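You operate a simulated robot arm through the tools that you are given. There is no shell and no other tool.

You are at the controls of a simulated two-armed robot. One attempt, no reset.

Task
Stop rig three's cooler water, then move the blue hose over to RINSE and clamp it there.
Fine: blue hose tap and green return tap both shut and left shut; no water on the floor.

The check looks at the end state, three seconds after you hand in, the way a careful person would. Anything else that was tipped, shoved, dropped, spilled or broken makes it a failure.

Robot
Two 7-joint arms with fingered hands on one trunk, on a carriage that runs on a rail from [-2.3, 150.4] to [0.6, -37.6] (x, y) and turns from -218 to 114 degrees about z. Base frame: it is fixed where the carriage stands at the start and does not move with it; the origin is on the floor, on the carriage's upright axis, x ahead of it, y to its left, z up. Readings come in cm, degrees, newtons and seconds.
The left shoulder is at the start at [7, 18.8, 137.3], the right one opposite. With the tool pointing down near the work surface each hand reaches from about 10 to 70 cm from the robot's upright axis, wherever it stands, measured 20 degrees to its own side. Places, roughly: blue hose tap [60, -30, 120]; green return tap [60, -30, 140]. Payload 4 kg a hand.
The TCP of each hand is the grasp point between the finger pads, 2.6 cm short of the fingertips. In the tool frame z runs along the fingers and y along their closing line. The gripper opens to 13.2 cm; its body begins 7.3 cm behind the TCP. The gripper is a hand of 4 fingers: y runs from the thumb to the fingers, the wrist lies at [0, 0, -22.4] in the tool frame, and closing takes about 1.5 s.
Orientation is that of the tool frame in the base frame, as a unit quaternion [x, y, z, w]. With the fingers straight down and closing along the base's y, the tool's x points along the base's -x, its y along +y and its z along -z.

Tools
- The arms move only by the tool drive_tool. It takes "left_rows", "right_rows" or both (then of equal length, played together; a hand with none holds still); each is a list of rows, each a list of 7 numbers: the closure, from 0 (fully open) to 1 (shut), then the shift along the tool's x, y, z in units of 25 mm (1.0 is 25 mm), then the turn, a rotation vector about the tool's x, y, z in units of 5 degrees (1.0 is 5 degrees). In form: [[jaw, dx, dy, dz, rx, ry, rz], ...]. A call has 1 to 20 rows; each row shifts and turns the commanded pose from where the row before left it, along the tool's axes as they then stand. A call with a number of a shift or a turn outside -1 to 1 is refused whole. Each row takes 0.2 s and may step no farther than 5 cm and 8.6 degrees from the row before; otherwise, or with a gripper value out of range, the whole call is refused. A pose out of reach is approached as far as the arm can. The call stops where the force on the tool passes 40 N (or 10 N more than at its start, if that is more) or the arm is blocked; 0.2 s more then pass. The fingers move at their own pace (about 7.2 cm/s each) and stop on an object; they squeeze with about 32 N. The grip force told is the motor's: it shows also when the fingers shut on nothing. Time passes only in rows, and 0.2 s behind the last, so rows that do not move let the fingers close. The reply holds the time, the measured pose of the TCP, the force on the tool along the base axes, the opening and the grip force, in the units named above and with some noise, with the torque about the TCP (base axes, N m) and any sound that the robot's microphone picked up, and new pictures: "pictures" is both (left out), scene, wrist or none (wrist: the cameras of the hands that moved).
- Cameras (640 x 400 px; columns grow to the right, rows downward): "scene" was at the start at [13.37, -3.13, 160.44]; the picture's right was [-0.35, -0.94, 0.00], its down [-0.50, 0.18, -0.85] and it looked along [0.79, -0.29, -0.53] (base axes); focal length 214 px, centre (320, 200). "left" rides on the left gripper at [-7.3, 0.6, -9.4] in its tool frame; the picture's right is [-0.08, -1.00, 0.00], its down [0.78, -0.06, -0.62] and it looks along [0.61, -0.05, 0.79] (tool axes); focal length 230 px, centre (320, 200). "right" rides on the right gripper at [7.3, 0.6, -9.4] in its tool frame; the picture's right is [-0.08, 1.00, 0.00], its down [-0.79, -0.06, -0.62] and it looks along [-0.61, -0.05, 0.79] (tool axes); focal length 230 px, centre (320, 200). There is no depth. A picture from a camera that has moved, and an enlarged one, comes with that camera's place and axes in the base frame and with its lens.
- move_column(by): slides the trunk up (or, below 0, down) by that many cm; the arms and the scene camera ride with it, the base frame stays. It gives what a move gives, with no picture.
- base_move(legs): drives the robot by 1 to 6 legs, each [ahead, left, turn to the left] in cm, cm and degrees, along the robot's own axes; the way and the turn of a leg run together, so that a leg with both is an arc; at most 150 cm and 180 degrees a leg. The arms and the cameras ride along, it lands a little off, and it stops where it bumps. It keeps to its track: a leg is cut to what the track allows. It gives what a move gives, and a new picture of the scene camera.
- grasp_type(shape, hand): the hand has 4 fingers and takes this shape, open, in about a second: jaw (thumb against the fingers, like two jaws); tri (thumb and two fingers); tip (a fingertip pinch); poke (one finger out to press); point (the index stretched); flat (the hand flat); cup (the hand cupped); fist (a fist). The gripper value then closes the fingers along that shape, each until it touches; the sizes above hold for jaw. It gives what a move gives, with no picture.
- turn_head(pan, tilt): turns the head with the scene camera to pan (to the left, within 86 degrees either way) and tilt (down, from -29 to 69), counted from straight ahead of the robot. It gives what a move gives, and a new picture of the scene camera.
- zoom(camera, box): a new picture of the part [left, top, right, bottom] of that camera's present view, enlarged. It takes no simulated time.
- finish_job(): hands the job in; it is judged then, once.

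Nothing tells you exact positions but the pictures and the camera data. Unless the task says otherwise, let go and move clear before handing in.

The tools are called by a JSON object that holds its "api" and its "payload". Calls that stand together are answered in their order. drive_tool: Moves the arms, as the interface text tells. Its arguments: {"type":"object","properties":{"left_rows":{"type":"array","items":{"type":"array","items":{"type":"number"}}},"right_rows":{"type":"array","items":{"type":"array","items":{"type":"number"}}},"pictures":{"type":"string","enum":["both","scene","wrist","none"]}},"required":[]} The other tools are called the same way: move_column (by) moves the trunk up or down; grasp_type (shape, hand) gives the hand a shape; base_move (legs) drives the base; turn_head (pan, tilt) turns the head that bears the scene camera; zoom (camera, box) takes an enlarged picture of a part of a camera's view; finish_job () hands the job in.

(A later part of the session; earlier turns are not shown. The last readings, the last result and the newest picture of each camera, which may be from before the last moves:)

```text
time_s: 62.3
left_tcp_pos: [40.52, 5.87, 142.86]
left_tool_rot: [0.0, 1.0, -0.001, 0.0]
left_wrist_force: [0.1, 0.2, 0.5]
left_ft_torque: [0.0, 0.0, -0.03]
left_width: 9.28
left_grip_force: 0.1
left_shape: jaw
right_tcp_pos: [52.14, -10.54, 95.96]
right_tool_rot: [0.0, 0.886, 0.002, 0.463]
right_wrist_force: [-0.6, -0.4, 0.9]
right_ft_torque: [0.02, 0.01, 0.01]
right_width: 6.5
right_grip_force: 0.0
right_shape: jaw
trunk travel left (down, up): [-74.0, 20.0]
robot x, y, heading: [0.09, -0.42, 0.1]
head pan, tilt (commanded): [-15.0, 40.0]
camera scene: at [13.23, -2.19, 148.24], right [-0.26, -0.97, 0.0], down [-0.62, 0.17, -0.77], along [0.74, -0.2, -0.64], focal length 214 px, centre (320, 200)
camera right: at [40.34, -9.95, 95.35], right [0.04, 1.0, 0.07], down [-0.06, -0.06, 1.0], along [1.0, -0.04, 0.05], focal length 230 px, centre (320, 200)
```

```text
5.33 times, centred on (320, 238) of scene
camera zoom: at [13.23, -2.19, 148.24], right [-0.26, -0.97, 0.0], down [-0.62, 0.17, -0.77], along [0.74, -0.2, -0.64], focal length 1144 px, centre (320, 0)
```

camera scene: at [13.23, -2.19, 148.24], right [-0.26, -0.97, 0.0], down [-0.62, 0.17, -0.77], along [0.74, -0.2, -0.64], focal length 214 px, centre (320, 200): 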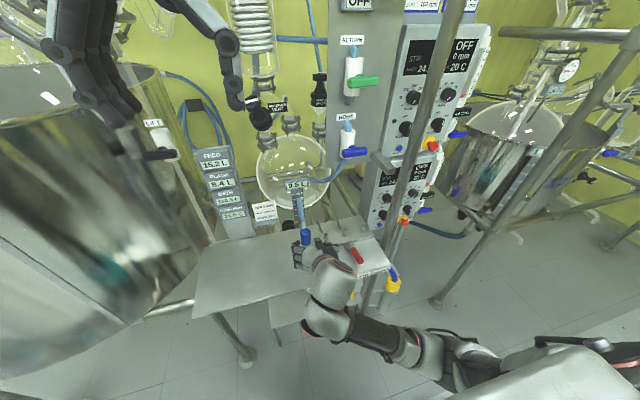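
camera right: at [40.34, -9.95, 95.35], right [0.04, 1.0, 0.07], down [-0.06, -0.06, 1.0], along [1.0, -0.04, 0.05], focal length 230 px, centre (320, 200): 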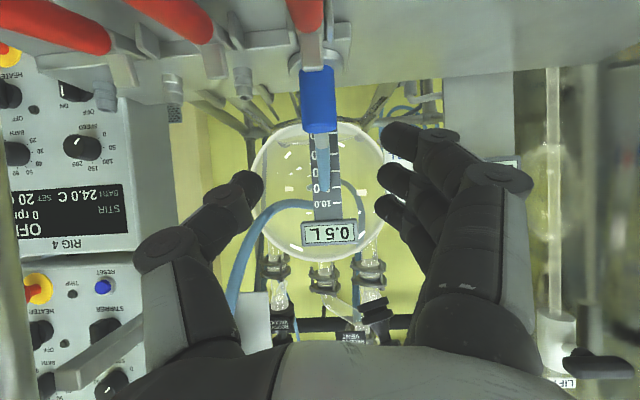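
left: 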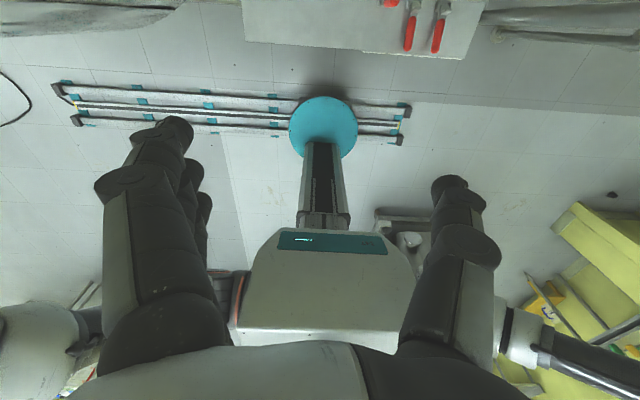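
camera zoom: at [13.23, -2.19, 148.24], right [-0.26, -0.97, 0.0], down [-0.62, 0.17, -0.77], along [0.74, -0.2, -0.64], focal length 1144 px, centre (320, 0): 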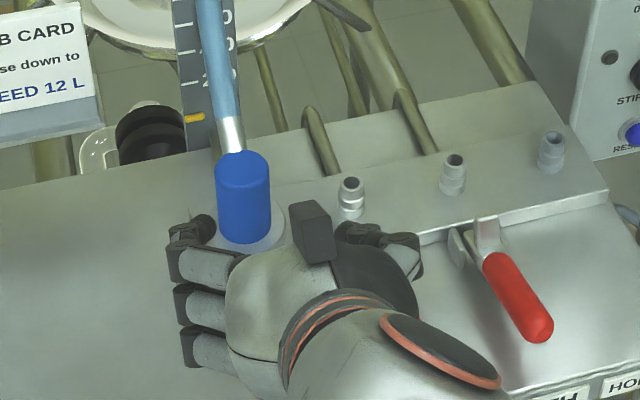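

The COOLER clamp is open. The coupling's body is centred at y≈-10.65, z 83–89, with the hose leaving up and back. I'll advance along the tool axis to straddle it.

{"api": "drive_tool", "payload": {"right_rows": [[0.4, -0.09, 0, 0.95, 0, 0, 0], [0.4, -0.09, 0, 0.95, 0, 0, 0], [0.4, -0.09, 0, 0.95, 0, 0, 0], [0.4, -0.09, 0, 0.95, 0, 0, 0], [0.4, -0.09, 0, 0.95, 0, 0, 0], [0.4, -0.09, 0, 0.9, 0, 0, 0], [0.4, 0, 0, 0, 0, 0, 0]], "pictures": "both"}}

{"api": "zoom", "payload": {"camera": "scene", "box": [270, 190, 370, 265]}}

```text
time_s: 63.9
left_tcp_pos: [40.4, 5.85, 142.96]
left_tool_rot: [0.0, 1.0, 0.0, 0.0]
left_wrist_force: [0.2, -0.9, -0.1]
left_ft_torque: [-0.02, 0.0, 0.01]
left_width: 9.29
left_grip_force: 0.1
left_shape: jaw
right_tcp_pos: [64.37, -10.44, 89.15]
right_tool_rot: [-0.001, 0.886, 0.003, 0.463]
right_wrist_force: [-0.7, 0.0, 0.9]
right_ft_torque: [0.02, 0.02, 0.03]
right_width: 7.88
right_grip_force: 0.1
right_shape: jaw
trunk travel left (down, up): [-74.0, 20.0]
robot x, y, heading: [-0.03, -0.25, -0.1]
head pan, tilt (commanded): [-15.0, 40.0]
camera scene: at [13.16, -2.24, 148.25], right [-0.26, -0.97, 0.0], down [-0.62, 0.17, -0.77], along [0.74, -0.2, -0.64], focal length 214 px, centre (320, 200)
camera right: at [52.59, -9.84, 88.42], right [0.04, 1.0, 0.07], down [-0.06, -0.07, 1.0], along [1.0, -0.04, 0.05], focal length 230 px, centre (320, 200)
```

scene: 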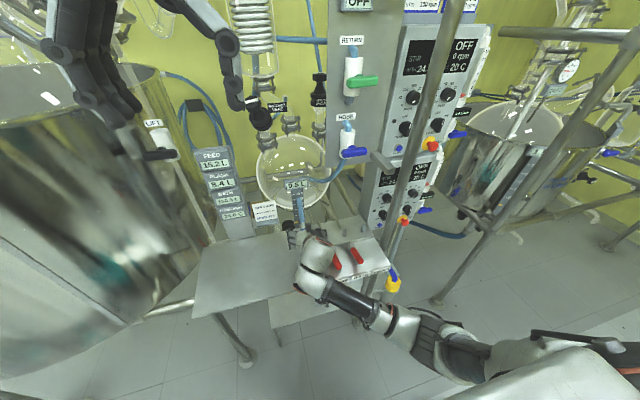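
right: 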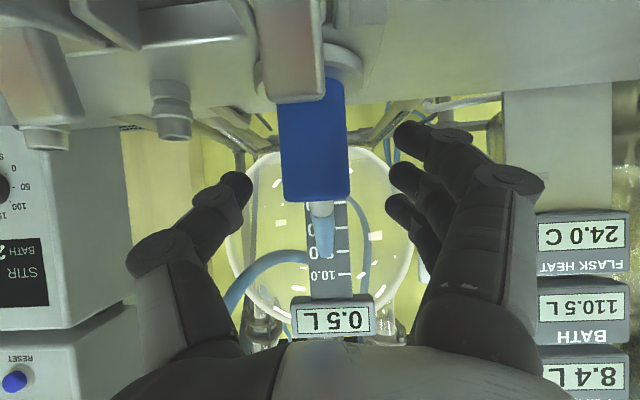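

```text
5.33 times, centred on (320, 228) of scene
camera zoom: at [13.16, -2.24, 148.25], right [-0.26, -0.97, 0.0], down [-0.62, 0.17, -0.77], along [0.74, -0.2, -0.64], focal length 1144 px, centre (320, 53)
```

zoom: 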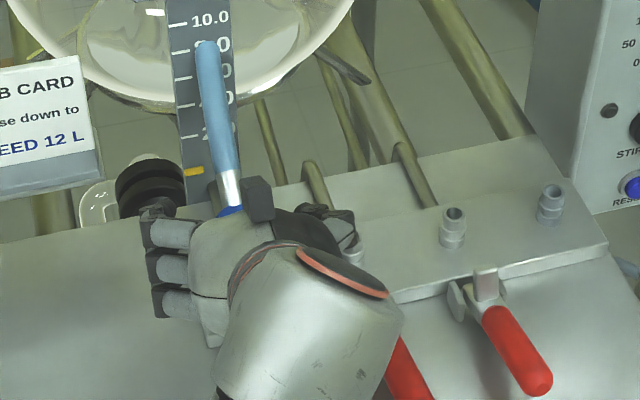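

The coupling is nicely between thumb and fingers, about 3 mm off centre. Final 1.5 cm advance, then closing.

{"api": "drive_tool", "payload": {"right_rows": [[0.4, 0, -0.1, 0.6, 0, 0, 0], [0.5, 0, 0, 0, 0, 0, 0], [0.7, 0, 0, 0, 0, 0, 0], [0.9, 0, 0, 0, 0, 0, 0], [1, 0, 0, 0, 0, 0, 0], [1, 0, 0, 0, 0, 0, 0], [1, 0, 0, 0, 0, 0, 0], [1, 0, 0, 0, 0, 0, 0]], "pictures": "both"}}

{"api": "zoom", "payload": {"camera": "right", "box": [200, 50, 460, 290]}}

```text
time_s: 65.7
left_tcp_pos: [40.53, 5.94, 142.91]
left_tool_rot: [0.0, 1.0, 0.0, 0.001]
left_wrist_force: [-0.4, -0.4, -0.1]
left_ft_torque: [0.01, -0.01, 0.0]
left_width: 9.28
left_grip_force: 0.0
left_shape: jaw
right_tcp_pos: [65.63, -10.66, 88.11]
right_tool_rot: [0.0, 0.887, 0.002, 0.462]
right_wrist_force: [1.3, 0.5, -0.2]
right_ft_torque: [0.08, -0.05, 0.03]
right_width: 2.35
right_grip_force: 32.2
right_shape: jaw
trunk travel left (down, up): [-74.0, 20.0]
robot x, y, heading: [0.01, 0.06, -0.1]
head pan, tilt (commanded): [-15.0, 40.0]
camera scene: at [13.22, -2.25, 148.25], right [-0.26, -0.97, 0.0], down [-0.62, 0.17, -0.77], along [0.74, -0.2, -0.64], focal length 214 px, centre (320, 200)
camera right: at [53.81, -10.05, 87.49], right [0.04, 1.0, 0.07], down [-0.06, -0.07, 1.0], along [1.0, -0.04, 0.05], focal length 230 px, centre (320, 200)
```

scene: 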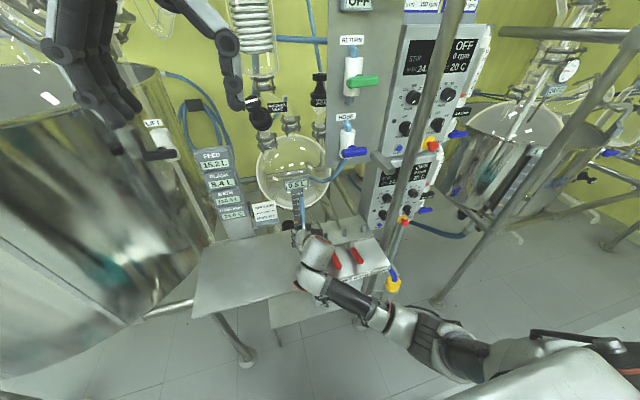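
right: 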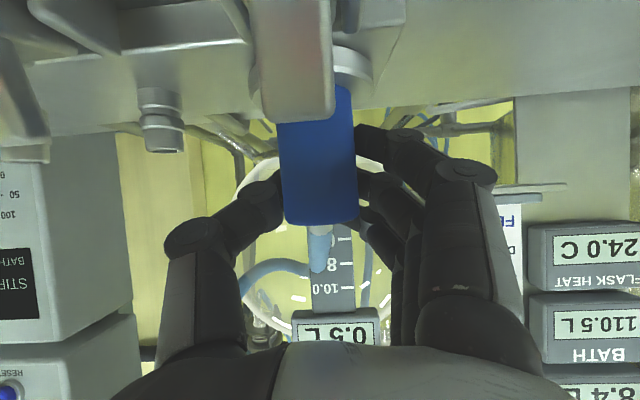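

```text
1.67 times, centred on (330, 170) of right
camera zoom: at [53.81, -10.05, 87.49], right [0.04, 1.0, 0.07], down [-0.06, -0.07, 1.0], along [1.0, -0.04, 0.05], focal length 384 px, centre (303, 250)
```

zoom: 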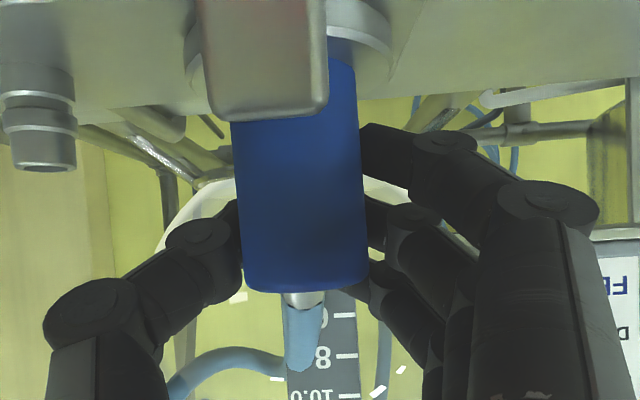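

The coupling is gripped. Before lifting, I want to be sure the clamp arm in front is fully clear of the flange.

{"api": "zoom", "payload": {"camera": "right", "box": [0, 0, 400, 250]}}

{"api": "zoom", "payload": {"camera": "scene", "box": [285, 215, 365, 275]}}

```text
1.60 times, centred on (200, 125) of right
camera zoom: at [53.81, -10.05, 87.49], right [0.04, 1.0, 0.07], down [-0.06, -0.07, 1.0], along [1.0, -0.04, 0.05], focal length 368 px, centre (512, 320)
```

zoom: 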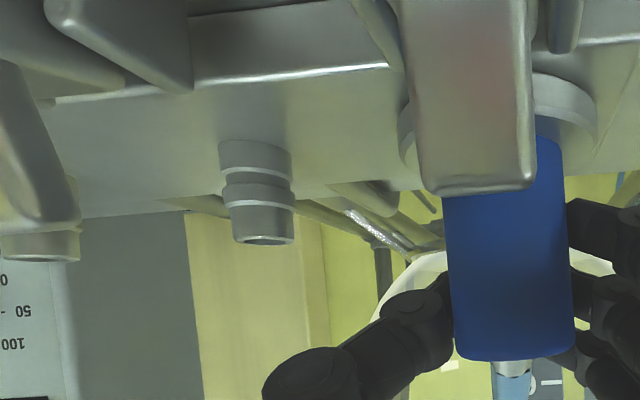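

```text
6.67 times, centred on (325, 245) of scene
camera zoom: at [13.22, -2.25, 148.25], right [-0.26, -0.97, 0.0], down [-0.62, 0.17, -0.77], along [0.74, -0.2, -0.64], focal length 1430 px, centre (287, -100)
```

zoom: 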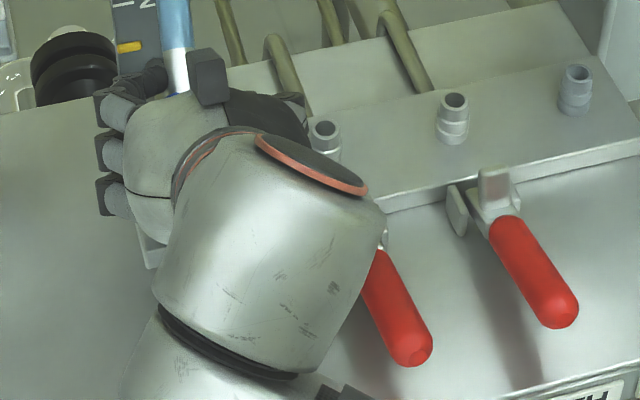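

The clamp arm stands well in front of the flange, so it's clear. Lifting the coupling straight up, gently at first.

{"api": "drive_tool", "payload": {"right_rows": [[1, -0.263, 0, -0.183, 0, 0, 0], [1, -0.263, 0, -0.183, 0, 0, 0], [1, -0.263, 0, -0.183, 0, 0, 0], [1, 0, 0, 0, 0, 0, 0]], "pictures": "both"}}

```text
time_s: 66.7
left_tcp_pos: [40.39, 5.81, 143.07]
left_tool_rot: [0.001, 1.0, 0.0, 0.0]
left_wrist_force: [-0.2, -0.7, 0.4]
left_ft_torque: [0.02, -0.01, 0.01]
left_width: 9.28
left_grip_force: 0.1
left_shape: jaw
right_tcp_pos: [65.61, -10.71, 90.51]
right_tool_rot: [0.0, 0.886, 0.003, 0.463]
right_wrist_force: [0.2, 0.0, -2.2]
right_ft_torque: [0.0, -0.01, -0.01]
right_width: 2.34
right_grip_force: 32.5
right_shape: jaw
trunk travel left (down, up): [-74.0, 20.0]
robot x, y, heading: [-0.24, -0.04, 0.0]
head pan, tilt (commanded): [-15.0, 40.0]
camera scene: at [13.22, -2.25, 148.25], right [-0.26, -0.97, 0.0], down [-0.62, 0.17, -0.77], along [0.74, -0.2, -0.64], focal length 214 px, centre (320, 200)
camera right: at [53.9, -10.14, 89.85], right [0.04, 1.0, 0.07], down [-0.06, -0.07, 1.0], along [1.0, -0.04, 0.05], focal length 230 px, centre (320, 200)
```

scene: 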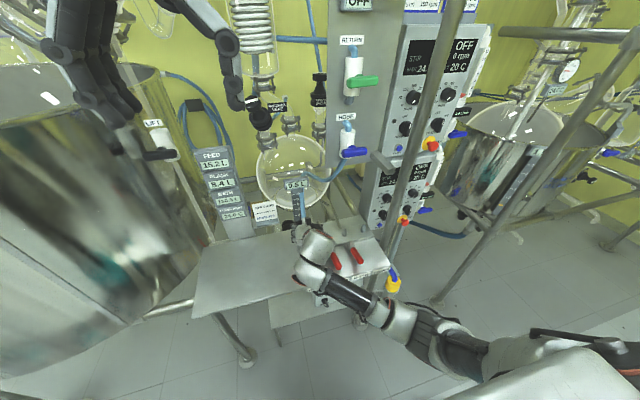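
right: 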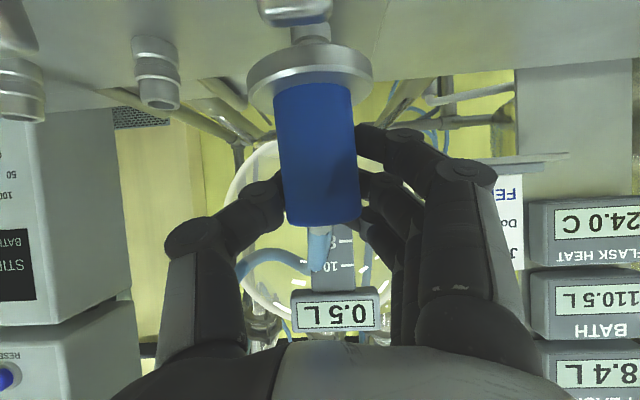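

The coupling came off cleanly at about 2 N with no water showing. I'll lift 4 cm more and carry it 8 cm right over the RINSE nub.

{"api": "drive_tool", "payload": {"right_rows": [[1, -0.263, 0, -0.183, 0, 0, 0], [1, -0.263, 0, -0.183, 0, 0, 0], [1, -0.263, 0, -0.183, 0, 0, 0], [1, -0.263, 0, -0.183, 0, 0, 0], [1, -0.263, 0, -0.183, 0, 0, 0], [1, 0, -0.4, 0, 0, 0, 0], [1, 0, -0.4, 0, 0, 0, 0], [1, 0, -0.4, 0, 0, 0, 0], [1, 0, -0.4, 0, 0, 0, 0], [1, 0, -0.4, 0, 0, 0, 0], [1, 0, -0.4, 0, 0, 0, 0], [1, 0, -0.4, 0, 0, 0, 0], [1, 0, -0.4, 0, 0, 0, 0], [1, 0, 0, 0, 0, 0, 0]], "pictures": "both"}}

{"api": "zoom", "payload": {"camera": "right", "box": [160, 0, 480, 200]}}

{"api": "zoom", "payload": {"camera": "scene", "box": [270, 180, 370, 260]}}

```text
time_s: 69.7
left_tcp_pos: [40.55, 5.96, 143.04]
left_tool_rot: [0.0, 1.0, 0.001, 0.001]
left_wrist_force: [0.0, -0.2, -0.4]
left_ft_torque: [-0.02, -0.01, -0.02]
left_width: 9.26
left_grip_force: 0.0
left_shape: jaw
right_tcp_pos: [65.66, -18.72, 94.39]
right_tool_rot: [0.0, 0.887, 0.002, 0.462]
right_wrist_force: [1.0, -0.1, -2.8]
right_ft_torque: [0.01, -0.04, 0.0]
right_width: 2.33
right_grip_force: 31.8
right_shape: jaw
trunk travel left (down, up): [-74.0, 20.0]
robot x, y, heading: [-0.02, 0.1, 0.1]
head pan, tilt (commanded): [-15.0, 40.0]
camera scene: at [13.24, -2.22, 148.25], right [-0.26, -0.97, 0.0], down [-0.62, 0.17, -0.77], along [0.74, -0.2, -0.64], focal length 214 px, centre (320, 200)
camera right: at [53.88, -18.14, 93.77], right [0.04, 1.0, 0.07], down [-0.06, -0.07, 1.0], along [1.0, -0.04, 0.05], focal length 230 px, centre (320, 200)
```

scene: 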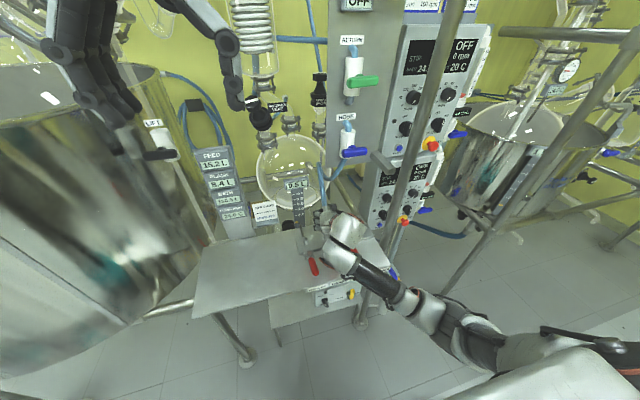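
right: 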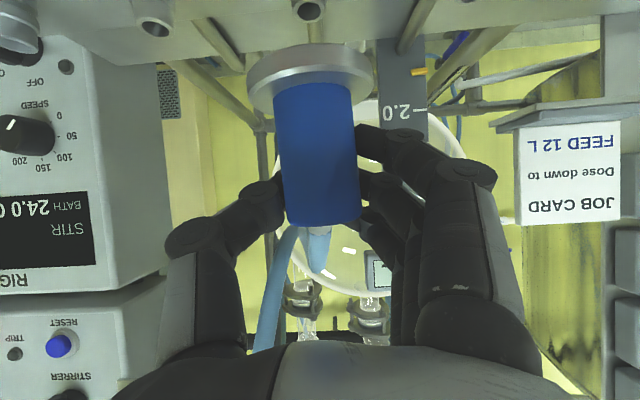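

```text
2.00 times, centred on (320, 100) of right
camera zoom: at [53.88, -18.14, 93.77], right [0.04, 1.0, 0.07], down [-0.06, -0.07, 1.0], along [1.0, -0.04, 0.05], focal length 460 px, centre (320, 400)
```

zoom: 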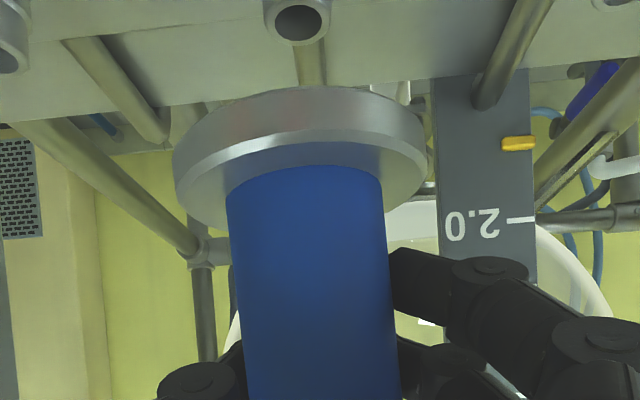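

```text
5.00 times, centred on (320, 220) of scene
camera zoom: at [13.24, -2.22, 148.25], right [-0.26, -0.97, 0.0], down [-0.62, 0.17, -0.77], along [0.74, -0.2, -0.64], focal length 1072 px, centre (320, 100)
```

zoom: 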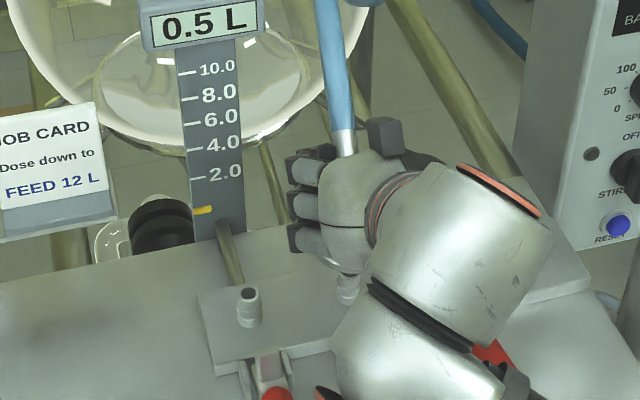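

The coupling hangs vertical over RINSE, with the nub about 2 mm toward +y of its axis. I'll correct that and lower partway for another look.

{"api": "drive_tool", "payload": {"right_rows": [[1, 0, 0.08, 0, 0, 0, 0], [1, 0.263, 0, 0.183, 0, 0, 0], [1, 0.263, 0, 0.183, 0, 0, 0], [1, 0, 0, 0, 0, 0, 0]], "pictures": "both"}}

{"api": "zoom", "payload": {"camera": "right", "box": [200, 0, 440, 150]}}

{"api": "zoom", "payload": {"camera": "scene", "box": [300, 205, 360, 255]}}

```text
time_s: 70.7
left_tcp_pos: [40.56, 5.86, 142.95]
left_tool_rot: [0.0, 1.0, 0.001, 0.0]
left_wrist_force: [0.3, -0.2, -0.8]
left_ft_torque: [-0.01, 0.01, -0.02]
left_width: 9.27
left_grip_force: 0.1
left_shape: jaw
right_tcp_pos: [65.57, -18.67, 92.84]
right_tool_rot: [0.0, 0.886, 0.002, 0.463]
right_wrist_force: [-0.3, 0.2, -2.7]
right_ft_torque: [0.0, 0.04, 0.01]
right_width: 2.33
right_grip_force: 32.0
right_shape: jaw
trunk travel left (down, up): [-74.0, 20.0]
robot x, y, heading: [0.39, -0.11, 0.2]
head pan, tilt (commanded): [-15.0, 40.0]
camera scene: at [13.23, -2.24, 148.25], right [-0.26, -0.97, 0.0], down [-0.62, 0.17, -0.77], along [0.74, -0.2, -0.64], focal length 214 px, centre (320, 200)
camera right: at [53.79, -18.01, 92.16], right [0.04, 1.0, 0.07], down [-0.06, -0.07, 1.0], along [1.0, -0.04, 0.05], focal length 230 px, centre (320, 200)
```

scene: 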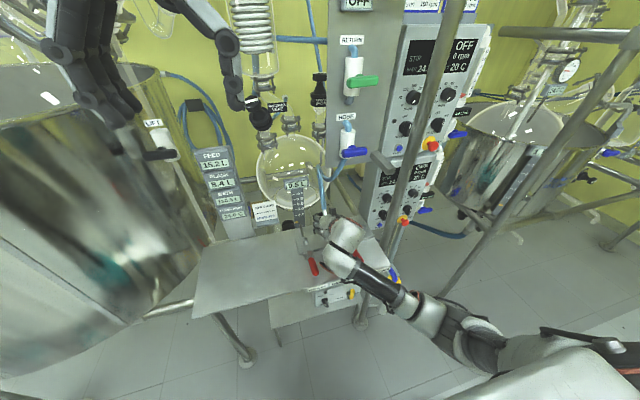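
right: 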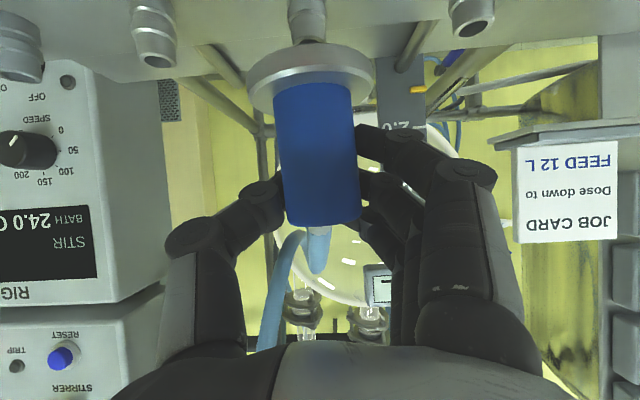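

```text
2.67 times, centred on (320, 75) of right
camera zoom: at [53.79, -18.01, 92.16], right [0.04, 1.0, 0.07], down [-0.06, -0.07, 1.0], along [1.0, -0.04, 0.05], focal length 614 px, centre (320, 533)
```

zoom: 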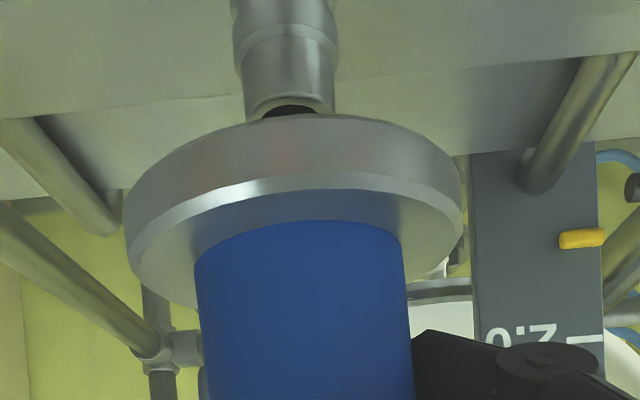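

```text
8.00 times, centred on (330, 230) of scene
camera zoom: at [13.23, -2.24, 148.25], right [-0.26, -0.97, 0.0], down [-0.62, 0.17, -0.77], along [0.74, -0.2, -0.64], focal length 1716 px, centre (240, -40)
```

zoom: 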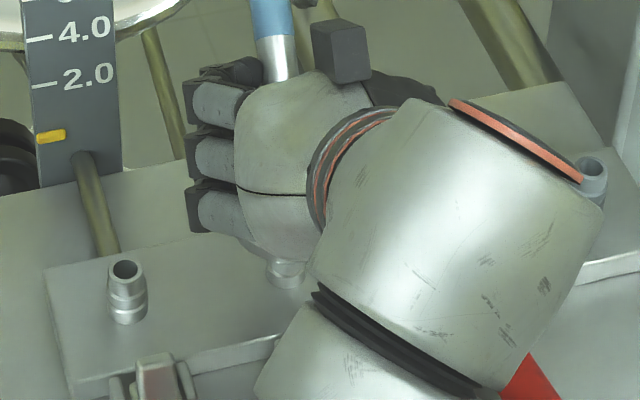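

The nub is lined up with the coupling axis in y, and x is unchanged since pickup. Lowering slowly onto the nub.

{"api": "drive_tool", "payload": {"right_rows": [[1, 0.164, 0, 0.114, 0, 0, 0], [1, 0.164, 0, 0.114, 0, 0, 0], [1, 0.164, 0, 0.114, 0, 0, 0], [1, 0.164, 0, 0.114, 0, 0, 0], [1, 0.164, 0, 0.114, 0, 0, 0]], "pictures": "wrist"}}

```text
time_s: 71.9
left_tcp_pos: [40.43, 6.05, 142.93]
left_tool_rot: [0.001, 1.0, 0.0, 0.0]
left_wrist_force: [0.5, -0.2, -0.3]
left_ft_torque: [0.01, 0.01, -0.01]
left_width: 9.31
left_grip_force: 0.1
left_shape: jaw
right_tcp_pos: [65.76, -18.58, 90.21]
right_tool_rot: [0.001, 0.886, 0.002, 0.463]
right_wrist_force: [0.4, 0.1, -2.2]
right_ft_torque: [0.02, -0.04, 0.0]
right_width: 2.32
right_grip_force: 32.0
right_shape: jaw
trunk travel left (down, up): [-74.0, 20.0]
robot x, y, heading: [0.09, 0.01, -0.2]
head pan, tilt (commanded): [-15.0, 40.0]
camera right: at [53.87, -17.94, 89.67], right [0.04, 1.0, 0.07], down [-0.06, -0.07, 1.0], along [1.0, -0.04, 0.05], focal length 230 px, centre (320, 200)
```

right: 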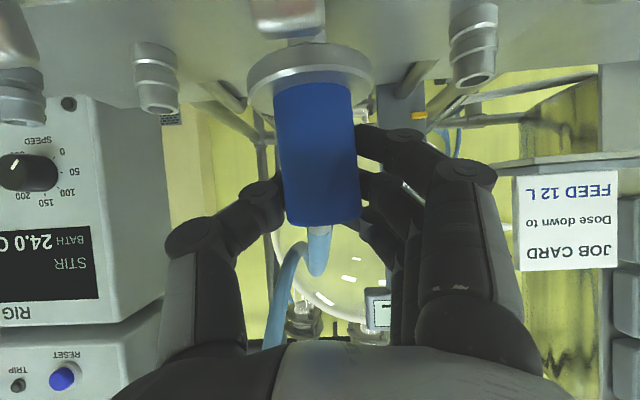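

{"api": "zoom", "payload": {"camera": "right", "box": [200, 0, 440, 150]}}

{"api": "drive_tool", "payload": {"right_rows": [[1, 0.164, 0, 0.114, 0, 0, 0], [1, 0.164, 0, 0.114, 0, 0, 0], [1, 0.164, 0, 0.114, 0, 0, 0]], "pictures": "wrist"}}

```text
2.67 times, centred on (320, 75) of right
camera zoom: at [53.87, -17.94, 89.67], right [0.04, 1.0, 0.07], down [-0.06, -0.07, 1.0], along [1.0, -0.04, 0.05], focal length 614 px, centre (320, 533)
```

zoom: 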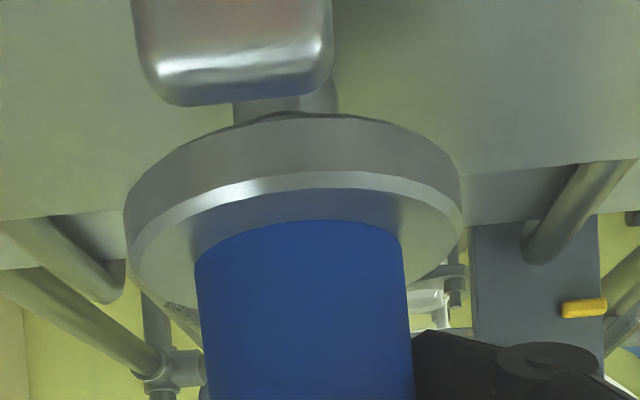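

```text
time_s: 72.7
left_tcp_pos: [40.44, 5.88, 143.0]
left_tool_rot: [0.0, 1.0, 0.001, 0.0]
left_wrist_force: [0.0, -0.8, 0.1]
left_ft_torque: [0.03, -0.01, -0.01]
left_width: 9.27
left_grip_force: 0.1
left_shape: jaw
right_tcp_pos: [65.63, -18.58, 88.78]
right_tool_rot: [-0.001, 0.886, 0.003, 0.463]
right_wrist_force: [2.4, 0.5, -0.7]
right_ft_torque: [0.03, -0.1, 0.02]
right_width: 2.31
right_grip_force: 32.4
right_shape: jaw
trunk travel left (down, up): [-74.0, 20.0]
robot x, y, heading: [-0.28, 0.46, 0.1]
head pan, tilt (commanded): [-15.0, 40.0]
camera right: at [53.89, -17.96, 88.18], right [0.04, 1.0, 0.07], down [-0.06, -0.07, 1.0], along [1.0, -0.04, 0.05], focal length 230 px, centre (320, 200)
```

right: 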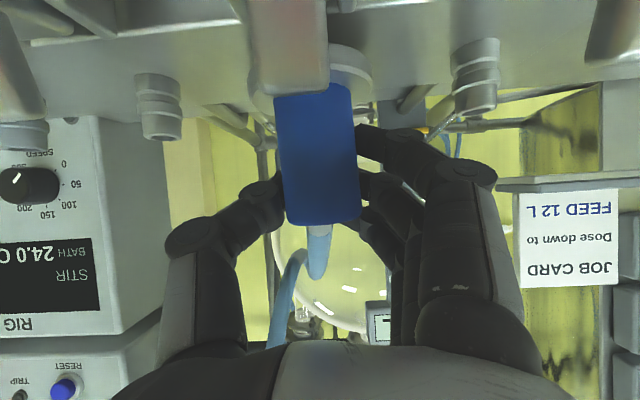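

It's going down over the nub with little force. Pushing the last 7 mm to seat it.

{"api": "drive_tool", "payload": {"right_rows": [[1, 0.1, 0, 0.07, 0, 0, 0], [1, 0.1, 0, 0.07, 0, 0, 0], [1, 0.08, 0, 0.055, 0, 0, 0], [1, 0, 0, 0, 0, 0, 0]], "pictures": "both"}}

{"api": "zoom", "payload": {"camera": "right", "box": [120, 0, 440, 200]}}

```text
time_s: 73.7
left_tcp_pos: [40.4, 5.94, 142.97]
left_tool_rot: [0.001, 1.0, 0.0, 0.0]
left_wrist_force: [-0.6, 0.5, 0.6]
left_ft_torque: [0.0, -0.02, -0.04]
left_width: 9.27
left_grip_force: 0.1
left_shape: jaw
right_tcp_pos: [65.84, -18.53, 88.04]
right_tool_rot: [0.0, 0.886, 0.003, 0.464]
right_wrist_force: [5.7, -2.6, 10.2]
right_ft_torque: [0.11, -0.2, 0.01]
right_width: 2.3
right_grip_force: 31.7
right_shape: jaw
trunk travel left (down, up): [-74.0, 20.0]
robot x, y, heading: [0.15, 0.07, -0.1]
head pan, tilt (commanded): [-15.0, 40.0]
camera scene: at [13.14, -2.26, 148.27], right [-0.26, -0.97, 0.0], down [-0.62, 0.17, -0.77], along [0.74, -0.2, -0.64], focal length 214 px, centre (320, 200)
camera right: at [53.93, -17.91, 87.43], right [0.04, 1.0, 0.07], down [-0.06, -0.07, 1.0], along [1.0, -0.04, 0.06], focal length 230 px, centre (320, 200)
```

scene: 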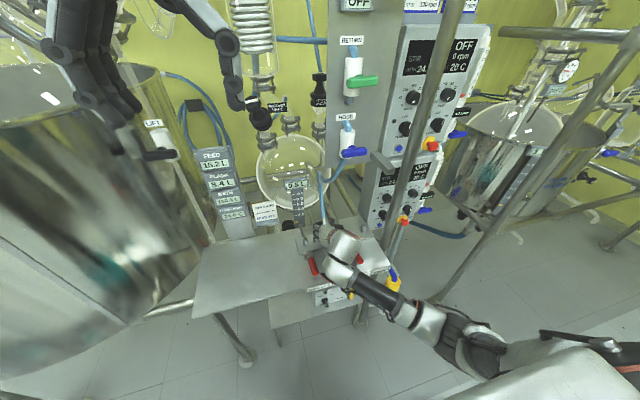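
right: 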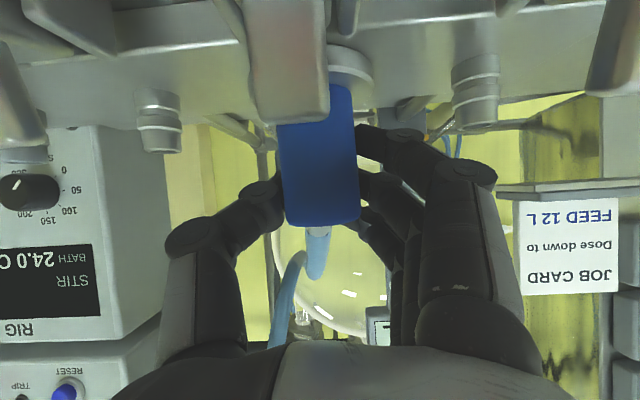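

```text
2.00 times, centred on (280, 100) of right
camera zoom: at [53.93, -17.91, 87.43], right [0.04, 1.0, 0.07], down [-0.06, -0.07, 1.0], along [1.0, -0.04, 0.06], focal length 460 px, centre (400, 400)
```

zoom: 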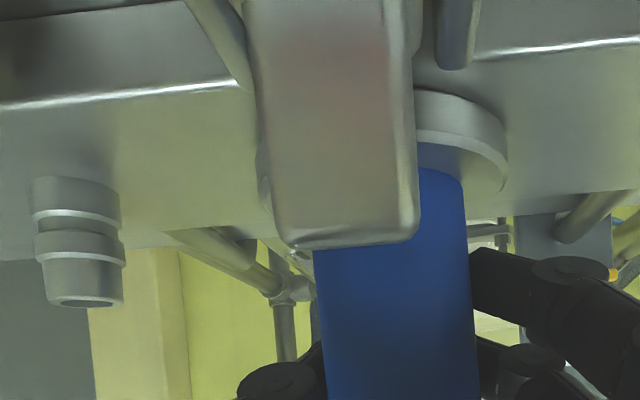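

The coupling bottomed out (10 N upward) and the flange sits on the block as it did on COOLER. I'll release gently, back out along the tool axis, and look.

{"api": "drive_tool", "payload": {"right_rows": [[0.9, 0, 0, 0, 0, 0, 0], [0.7, 0, 0, 0, 0, 0, 0], [0.4, 0, 0, 0, 0, 0, 0], [0.4, 0, 0, 0, 0, 0, 0], [0.4, 0, 0, 0, 0, 0, 0], [0.4, 0, 0, 0, 0, 0, 0], [0.4, 0, 0, -0.6, 0, 0, 0], [0.4, 0, 0, -1, 0, 0, 0], [0.4, 0, 0, -1, 0, 0, 0], [0.4, 0, 0, -1, 0, 0, 0], [0.4, 0, 0, -1, 0, 0, 0], [0.4, 0, 0, -1, 0, 0, 0], [0.4, 0, 0, 0, 0, 0, 0]], "pictures": "both"}}

{"api": "zoom", "payload": {"camera": "scene", "box": [280, 190, 370, 270]}}

{"api": "zoom", "payload": {"camera": "right", "box": [120, 0, 440, 200]}}

```text
time_s: 76.5
left_tcp_pos: [40.54, 5.86, 142.96]
left_tool_rot: [0.0, 1.0, 0.0, -0.001]
left_wrist_force: [0.2, 0.5, -0.7]
left_ft_torque: [0.02, 0.01, -0.01]
left_width: 9.27
left_grip_force: 0.1
left_shape: jaw
right_tcp_pos: [54.33, -18.9, 95.89]
right_tool_rot: [-0.001, 0.887, 0.002, 0.462]
right_wrist_force: [-0.9, 1.2, -0.3]
right_ft_torque: [0.01, -0.04, 0.0]
right_width: 7.87
right_grip_force: 0.1
right_shape: jaw
trunk travel left (down, up): [-74.0, 20.0]
robot x, y, heading: [0.12, 0.14, -0.0]
head pan, tilt (commanded): [-15.0, 40.0]
camera scene: at [13.23, -2.24, 148.25], right [-0.26, -0.97, 0.0], down [-0.62, 0.17, -0.77], along [0.74, -0.2, -0.64], focal length 214 px, centre (320, 200)
camera right: at [42.45, -18.22, 95.31], right [0.04, 1.0, 0.07], down [-0.06, -0.07, 1.0], along [1.0, -0.04, 0.05], focal length 230 px, centre (320, 200)
```

scene: 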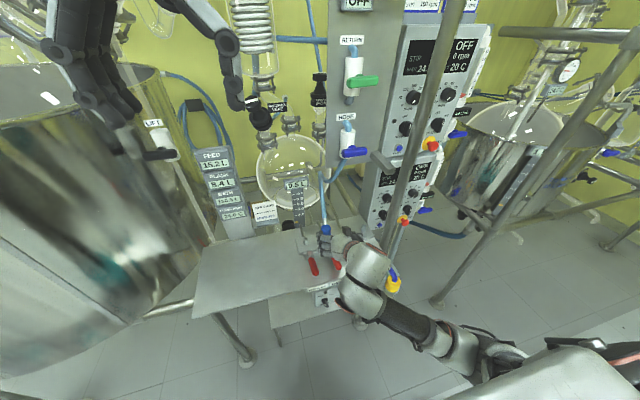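
right: 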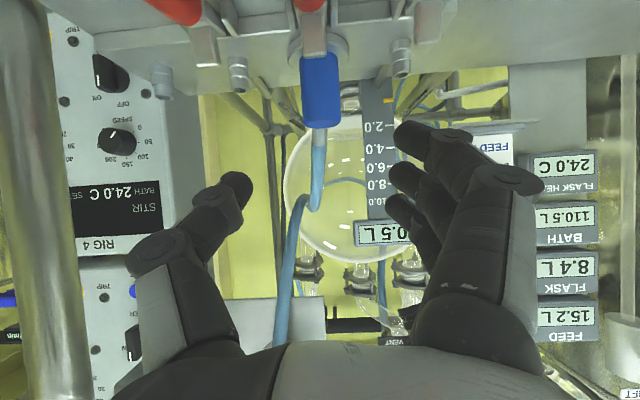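

```text
5.00 times, centred on (325, 230) of scene
camera zoom: at [13.23, -2.24, 148.25], right [-0.26, -0.97, 0.0], down [-0.62, 0.17, -0.77], along [0.74, -0.2, -0.64], focal length 1072 px, centre (295, 50)
```

zoom: 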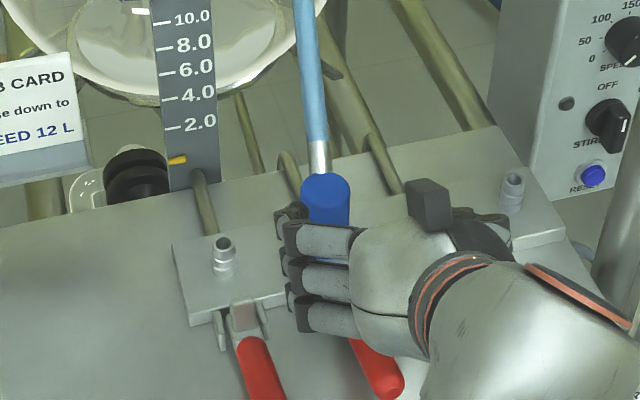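

```text
2.00 times, centred on (280, 100) of right
camera zoom: at [42.45, -18.22, 95.31], right [0.04, 1.0, 0.07], down [-0.06, -0.07, 1.0], along [1.0, -0.04, 0.05], focal length 460 px, centre (400, 400)
```

zoom: 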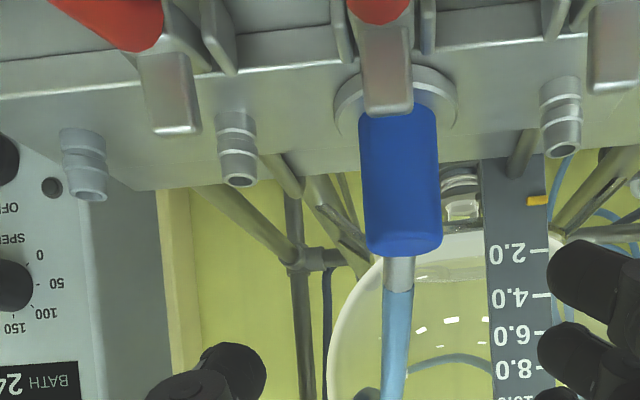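

The coupling stands upright and seated on RINSE. Next is the RINSE clamp: I'll narrow the opening and come down around its flat handle.

{"api": "drive_tool", "payload": {"right_rows": [[0.6, 0, 0.14, 0, 0, 1, 0], [0.6, 0.766, 0, 0.42, 0, 0, 0], [0.6, 0.766, 0, 0.42, 0, 0, 0], [0.6, 0.766, 0, 0.42, 0, 0, 0], [0.6, 0, 0, 0, 0, 0, 0]], "pictures": "both"}}

{"api": "zoom", "payload": {"camera": "scene", "box": [280, 210, 380, 290]}}

```text
time_s: 77.7
left_tcp_pos: [40.26, 5.81, 142.86]
left_tool_rot: [0.0, 1.0, 0.0, 0.001]
left_wrist_force: [-0.9, -0.8, -0.2]
left_ft_torque: [-0.01, 0.0, 0.0]
left_width: 9.27
left_grip_force: 0.1
left_shape: jaw
right_tcp_pos: [52.91, -18.43, 89.55]
right_tool_rot: [0.0, 0.906, 0.002, 0.424]
right_wrist_force: [-0.1, 0.0, 0.6]
right_ft_torque: [0.01, 0.01, 0.02]
right_width: 5.35
right_grip_force: 0.2
right_shape: jaw
trunk travel left (down, up): [-74.0, 20.0]
robot x, y, heading: [-0.17, -0.14, -0.0]
head pan, tilt (commanded): [-15.0, 40.0]
camera scene: at [13.18, -2.25, 148.25], right [-0.26, -0.97, 0.0], down [-0.62, 0.17, -0.77], along [0.74, -0.2, -0.64], focal length 214 px, centre (320, 200)
camera right: at [41.13, -17.78, 89.93], right [0.05, 1.0, 0.06], down [0.03, -0.06, 1.0], along [1.0, -0.04, -0.03], focal length 230 px, centre (320, 200)
```

scene: 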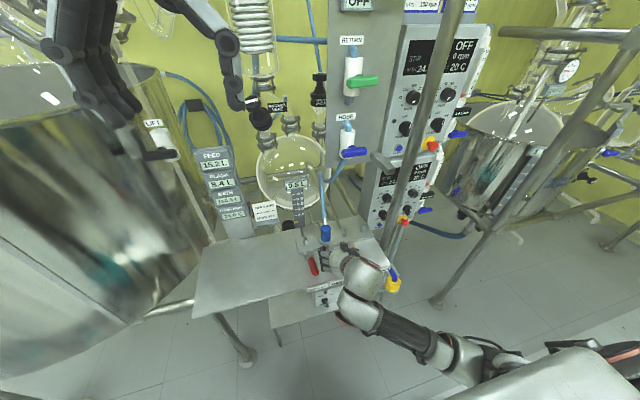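
right: 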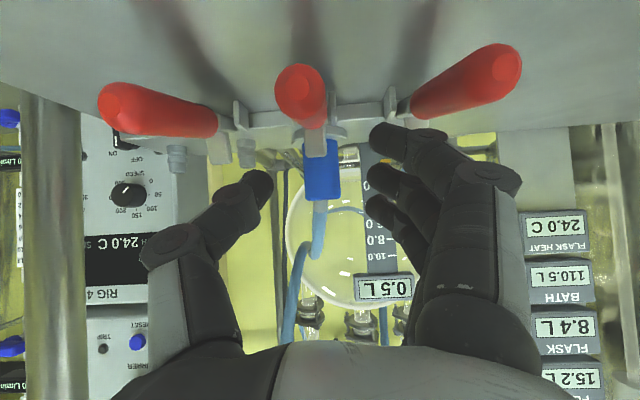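

```text
5.00 times, centred on (330, 250) of scene
camera zoom: at [13.18, -2.25, 148.25], right [-0.26, -0.97, 0.0], down [-0.62, 0.17, -0.77], along [0.74, -0.2, -0.64], focal length 1072 px, centre (270, -50)
```

zoom: 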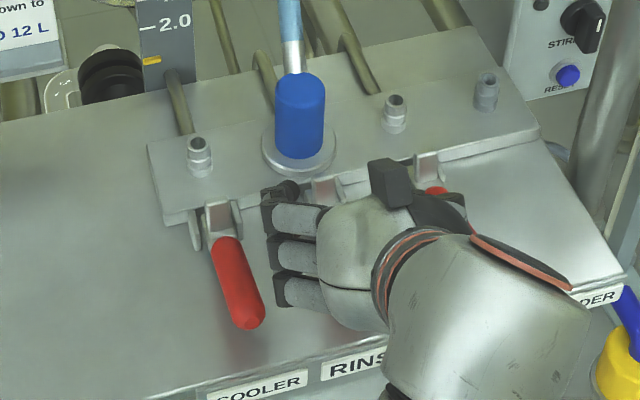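

The RINSE handle's tip is near (51.3,-18.8,84.6), slightly to the right of the hand's centre. I'll shift 4 mm and drop around it.

{"api": "drive_tool", "payload": {"right_rows": [[0.6, 0, -0.18, 0, 0, 0, 0], [0.6, 0.73, 0, 0.455, 0, 0, 0], [0.6, 0.73, 0, 0.455, 0, 0, 0], [0.6, 0, 0, 0, 0, 0, 0]], "pictures": "both"}}

```text
time_s: 78.7
left_tcp_pos: [40.37, 5.94, 143.01]
left_tool_rot: [0.0, 1.0, 0.0, 0.0]
left_wrist_force: [-1.0, -0.7, -0.1]
left_ft_torque: [0.0, 0.03, -0.02]
left_width: 9.28
left_grip_force: 0.0
left_shape: jaw
right_tcp_pos: [52.13, -18.66, 85.22]
right_tool_rot: [-0.001, 0.906, 0.003, 0.423]
right_wrist_force: [0.5, -0.1, -0.3]
right_ft_torque: [-0.03, 0.01, 0.0]
right_width: 5.35
right_grip_force: 0.0
right_shape: jaw
trunk travel left (down, up): [-74.0, 20.0]
robot x, y, heading: [0.27, 0.05, 0.1]
head pan, tilt (commanded): [-15.0, 40.0]
camera scene: at [13.2, -2.24, 148.25], right [-0.26, -0.97, 0.0], down [-0.62, 0.17, -0.77], along [0.74, -0.2, -0.64], focal length 214 px, centre (320, 200)
camera right: at [40.45, -18.16, 85.65], right [0.05, 1.0, 0.06], down [0.03, -0.07, 1.0], along [1.0, -0.04, -0.03], focal length 230 px, centre (320, 200)
```

scene: 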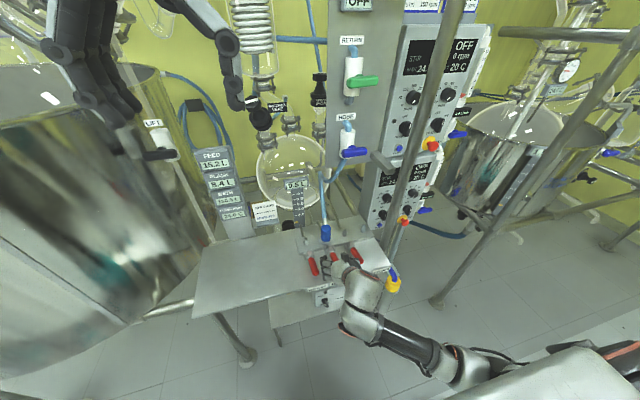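
right: 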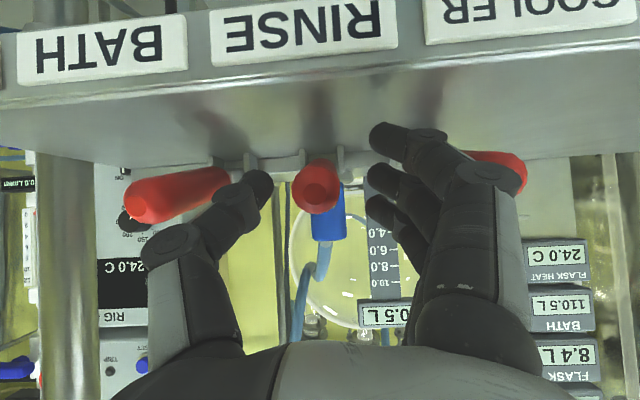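

The handle end sits right between thumb and fingers. Closing on it.

{"api": "drive_tool", "payload": {"right_rows": [[0.8, 0, 0, 0, 0, 0, 0], [1, 0, 0, 0, 0, 0, 0], [1, 0, 0, 0, 0, 0, 0], [1, 0, 0, 0, 0, 0, 0], [1, 0, 0, 0, 0, 0, 0], [1, 0, 0, 0, 0, 0, 0]], "pictures": "wrist"}}

```text
time_s: 80.1
left_tcp_pos: [40.48, 5.58, 142.99]
left_tool_rot: [0.0, 1.0, 0.001, 0.0]
left_wrist_force: [-0.5, -0.3, 0.6]
left_ft_torque: [-0.03, 0.0, 0.02]
left_width: 9.28
left_grip_force: 0.0
left_shape: jaw
right_tcp_pos: [52.41, -18.85, 85.17]
right_tool_rot: [0.0, 0.905, 0.002, 0.425]
right_wrist_force: [1.3, -10.6, 1.0]
right_ft_torque: [-0.13, -0.15, -0.18]
right_width: 0.58
right_grip_force: 31.5
right_shape: jaw
trunk travel left (down, up): [-74.0, 20.0]
robot x, y, heading: [-0.56, -0.18, 0.1]
head pan, tilt (commanded): [-15.0, 40.0]
camera right: at [40.49, -18.34, 85.65], right [0.05, 1.0, 0.06], down [0.03, -0.07, 1.0], along [1.0, -0.05, -0.03], focal length 230 px, centre (320, 200)
```

right: 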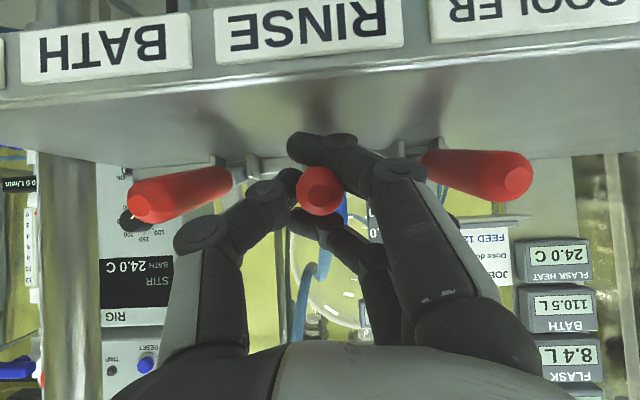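

The lower finger has hooked under the handle, which is good for lifting. Starting the upward arc, checking force after three steps.

{"api": "drive_tool", "payload": {"right_rows": [[1, -0.531, -0.04, -0.226, 0, 1, 0], [1, -0.551, -0.03, -0.178, 0, 1, 0], [1, -0.562, 0, -0.129, 0, 1, 0]], "pictures": "both"}}

```text
time_s: 80.9
left_tcp_pos: [40.75, 5.77, 142.93]
left_tool_rot: [0.0, 1.0, 0.0, -0.001]
left_wrist_force: [-0.5, 0.1, 0.1]
left_ft_torque: [0.01, 0.02, -0.01]
left_width: 9.29
left_grip_force: 0.1
left_shape: jaw
right_tcp_pos: [54.47, -18.99, 88.96]
right_tool_rot: [0.0, 0.954, 0.002, 0.3]
right_wrist_force: [6.2, -9.5, -8.6]
right_ft_torque: [-0.1, 0.07, 0.01]
right_width: 0.44
right_grip_force: 31.8
right_shape: jaw
trunk travel left (down, up): [-74.0, 20.0]
robot x, y, heading: [0.11, 0.1, 0.1]
head pan, tilt (commanded): [-15.0, 40.0]
camera scene: at [13.48, -2.41, 148.21], right [-0.26, -0.97, 0.0], down [-0.62, 0.17, -0.76], along [0.74, -0.2, -0.64], focal length 214 px, centre (320, 200)
camera right: at [43.18, -18.48, 92.41], right [0.06, 1.0, 0.05], down [0.29, -0.06, 0.95], along [0.95, -0.04, -0.29], focal length 230 px, centre (320, 200)
```

scene: 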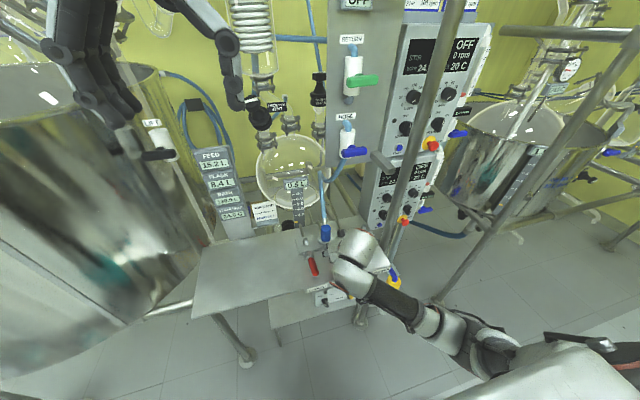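
right: 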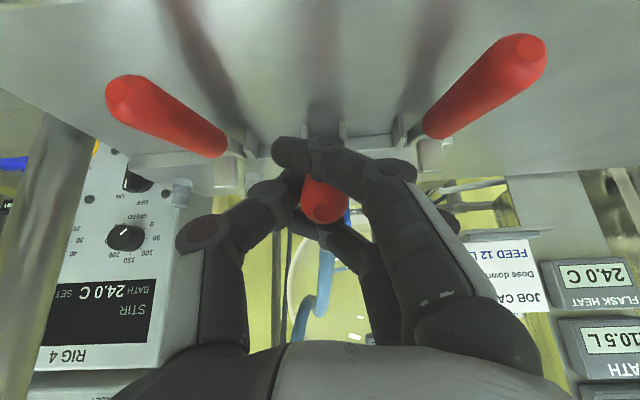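

The handle is lifting with the hand and forces are moderate. Continuing the arc.

{"api": "drive_tool", "payload": {"right_rows": [[1, -0.569, -0.04, -0.08, 0, 1, 0], [1, -0.577, 0, -0.032, 0, 1, 0], [1, -0.577, 0, 0.022, 0, 1, 0]], "pictures": "both"}}

```text
time_s: 81.7
left_tcp_pos: [40.71, 5.64, 142.78]
left_tool_rot: [0.0, 1.0, 0.001, -0.002]
left_wrist_force: [0.1, -0.2, -0.2]
left_ft_torque: [-0.03, -0.02, -0.02]
left_width: 9.29
left_grip_force: 0.1
left_shape: jaw
right_tcp_pos: [58.08, -19.09, 91.17]
right_tool_rot: [-0.002, 0.985, 0.003, 0.172]
right_wrist_force: [5.0, -10.3, -16.1]
right_ft_torque: [-0.1, 0.08, 0.02]
right_width: 0.4
right_grip_force: 31.9
right_shape: jaw
trunk travel left (down, up): [-74.0, 20.0]
robot x, y, heading: [-0.0, 0.23, 0.0]
head pan, tilt (commanded): [-15.0, 40.0]
camera scene: at [13.57, -2.47, 148.2], right [-0.26, -0.97, 0.0], down [-0.62, 0.17, -0.76], along [0.74, -0.2, -0.65], focal length 214 px, centre (320, 200)
camera right: at [48.06, -18.53, 97.5], right [0.07, 1.0, 0.03], down [0.53, -0.06, 0.85], along [0.85, -0.04, -0.53], focal length 230 px, centre (320, 200)
```

scene: 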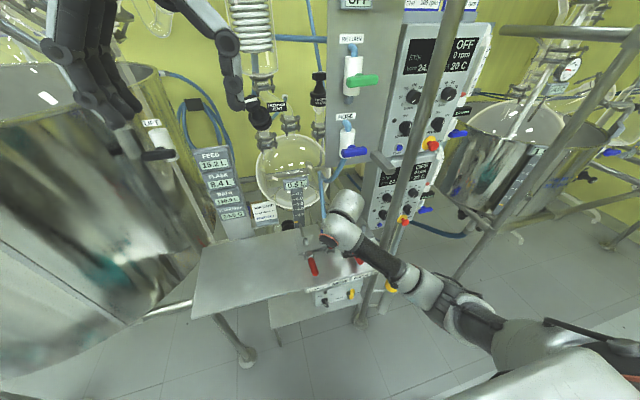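
right: 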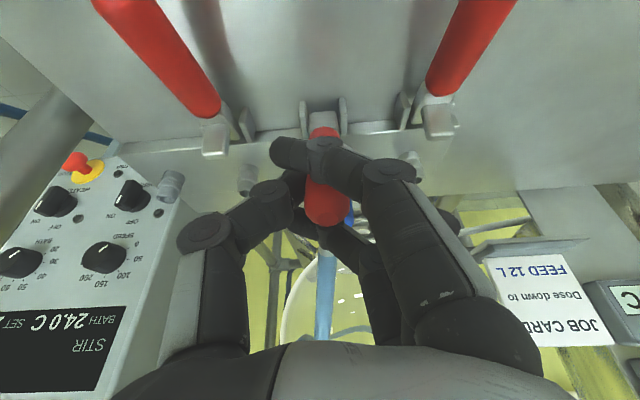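

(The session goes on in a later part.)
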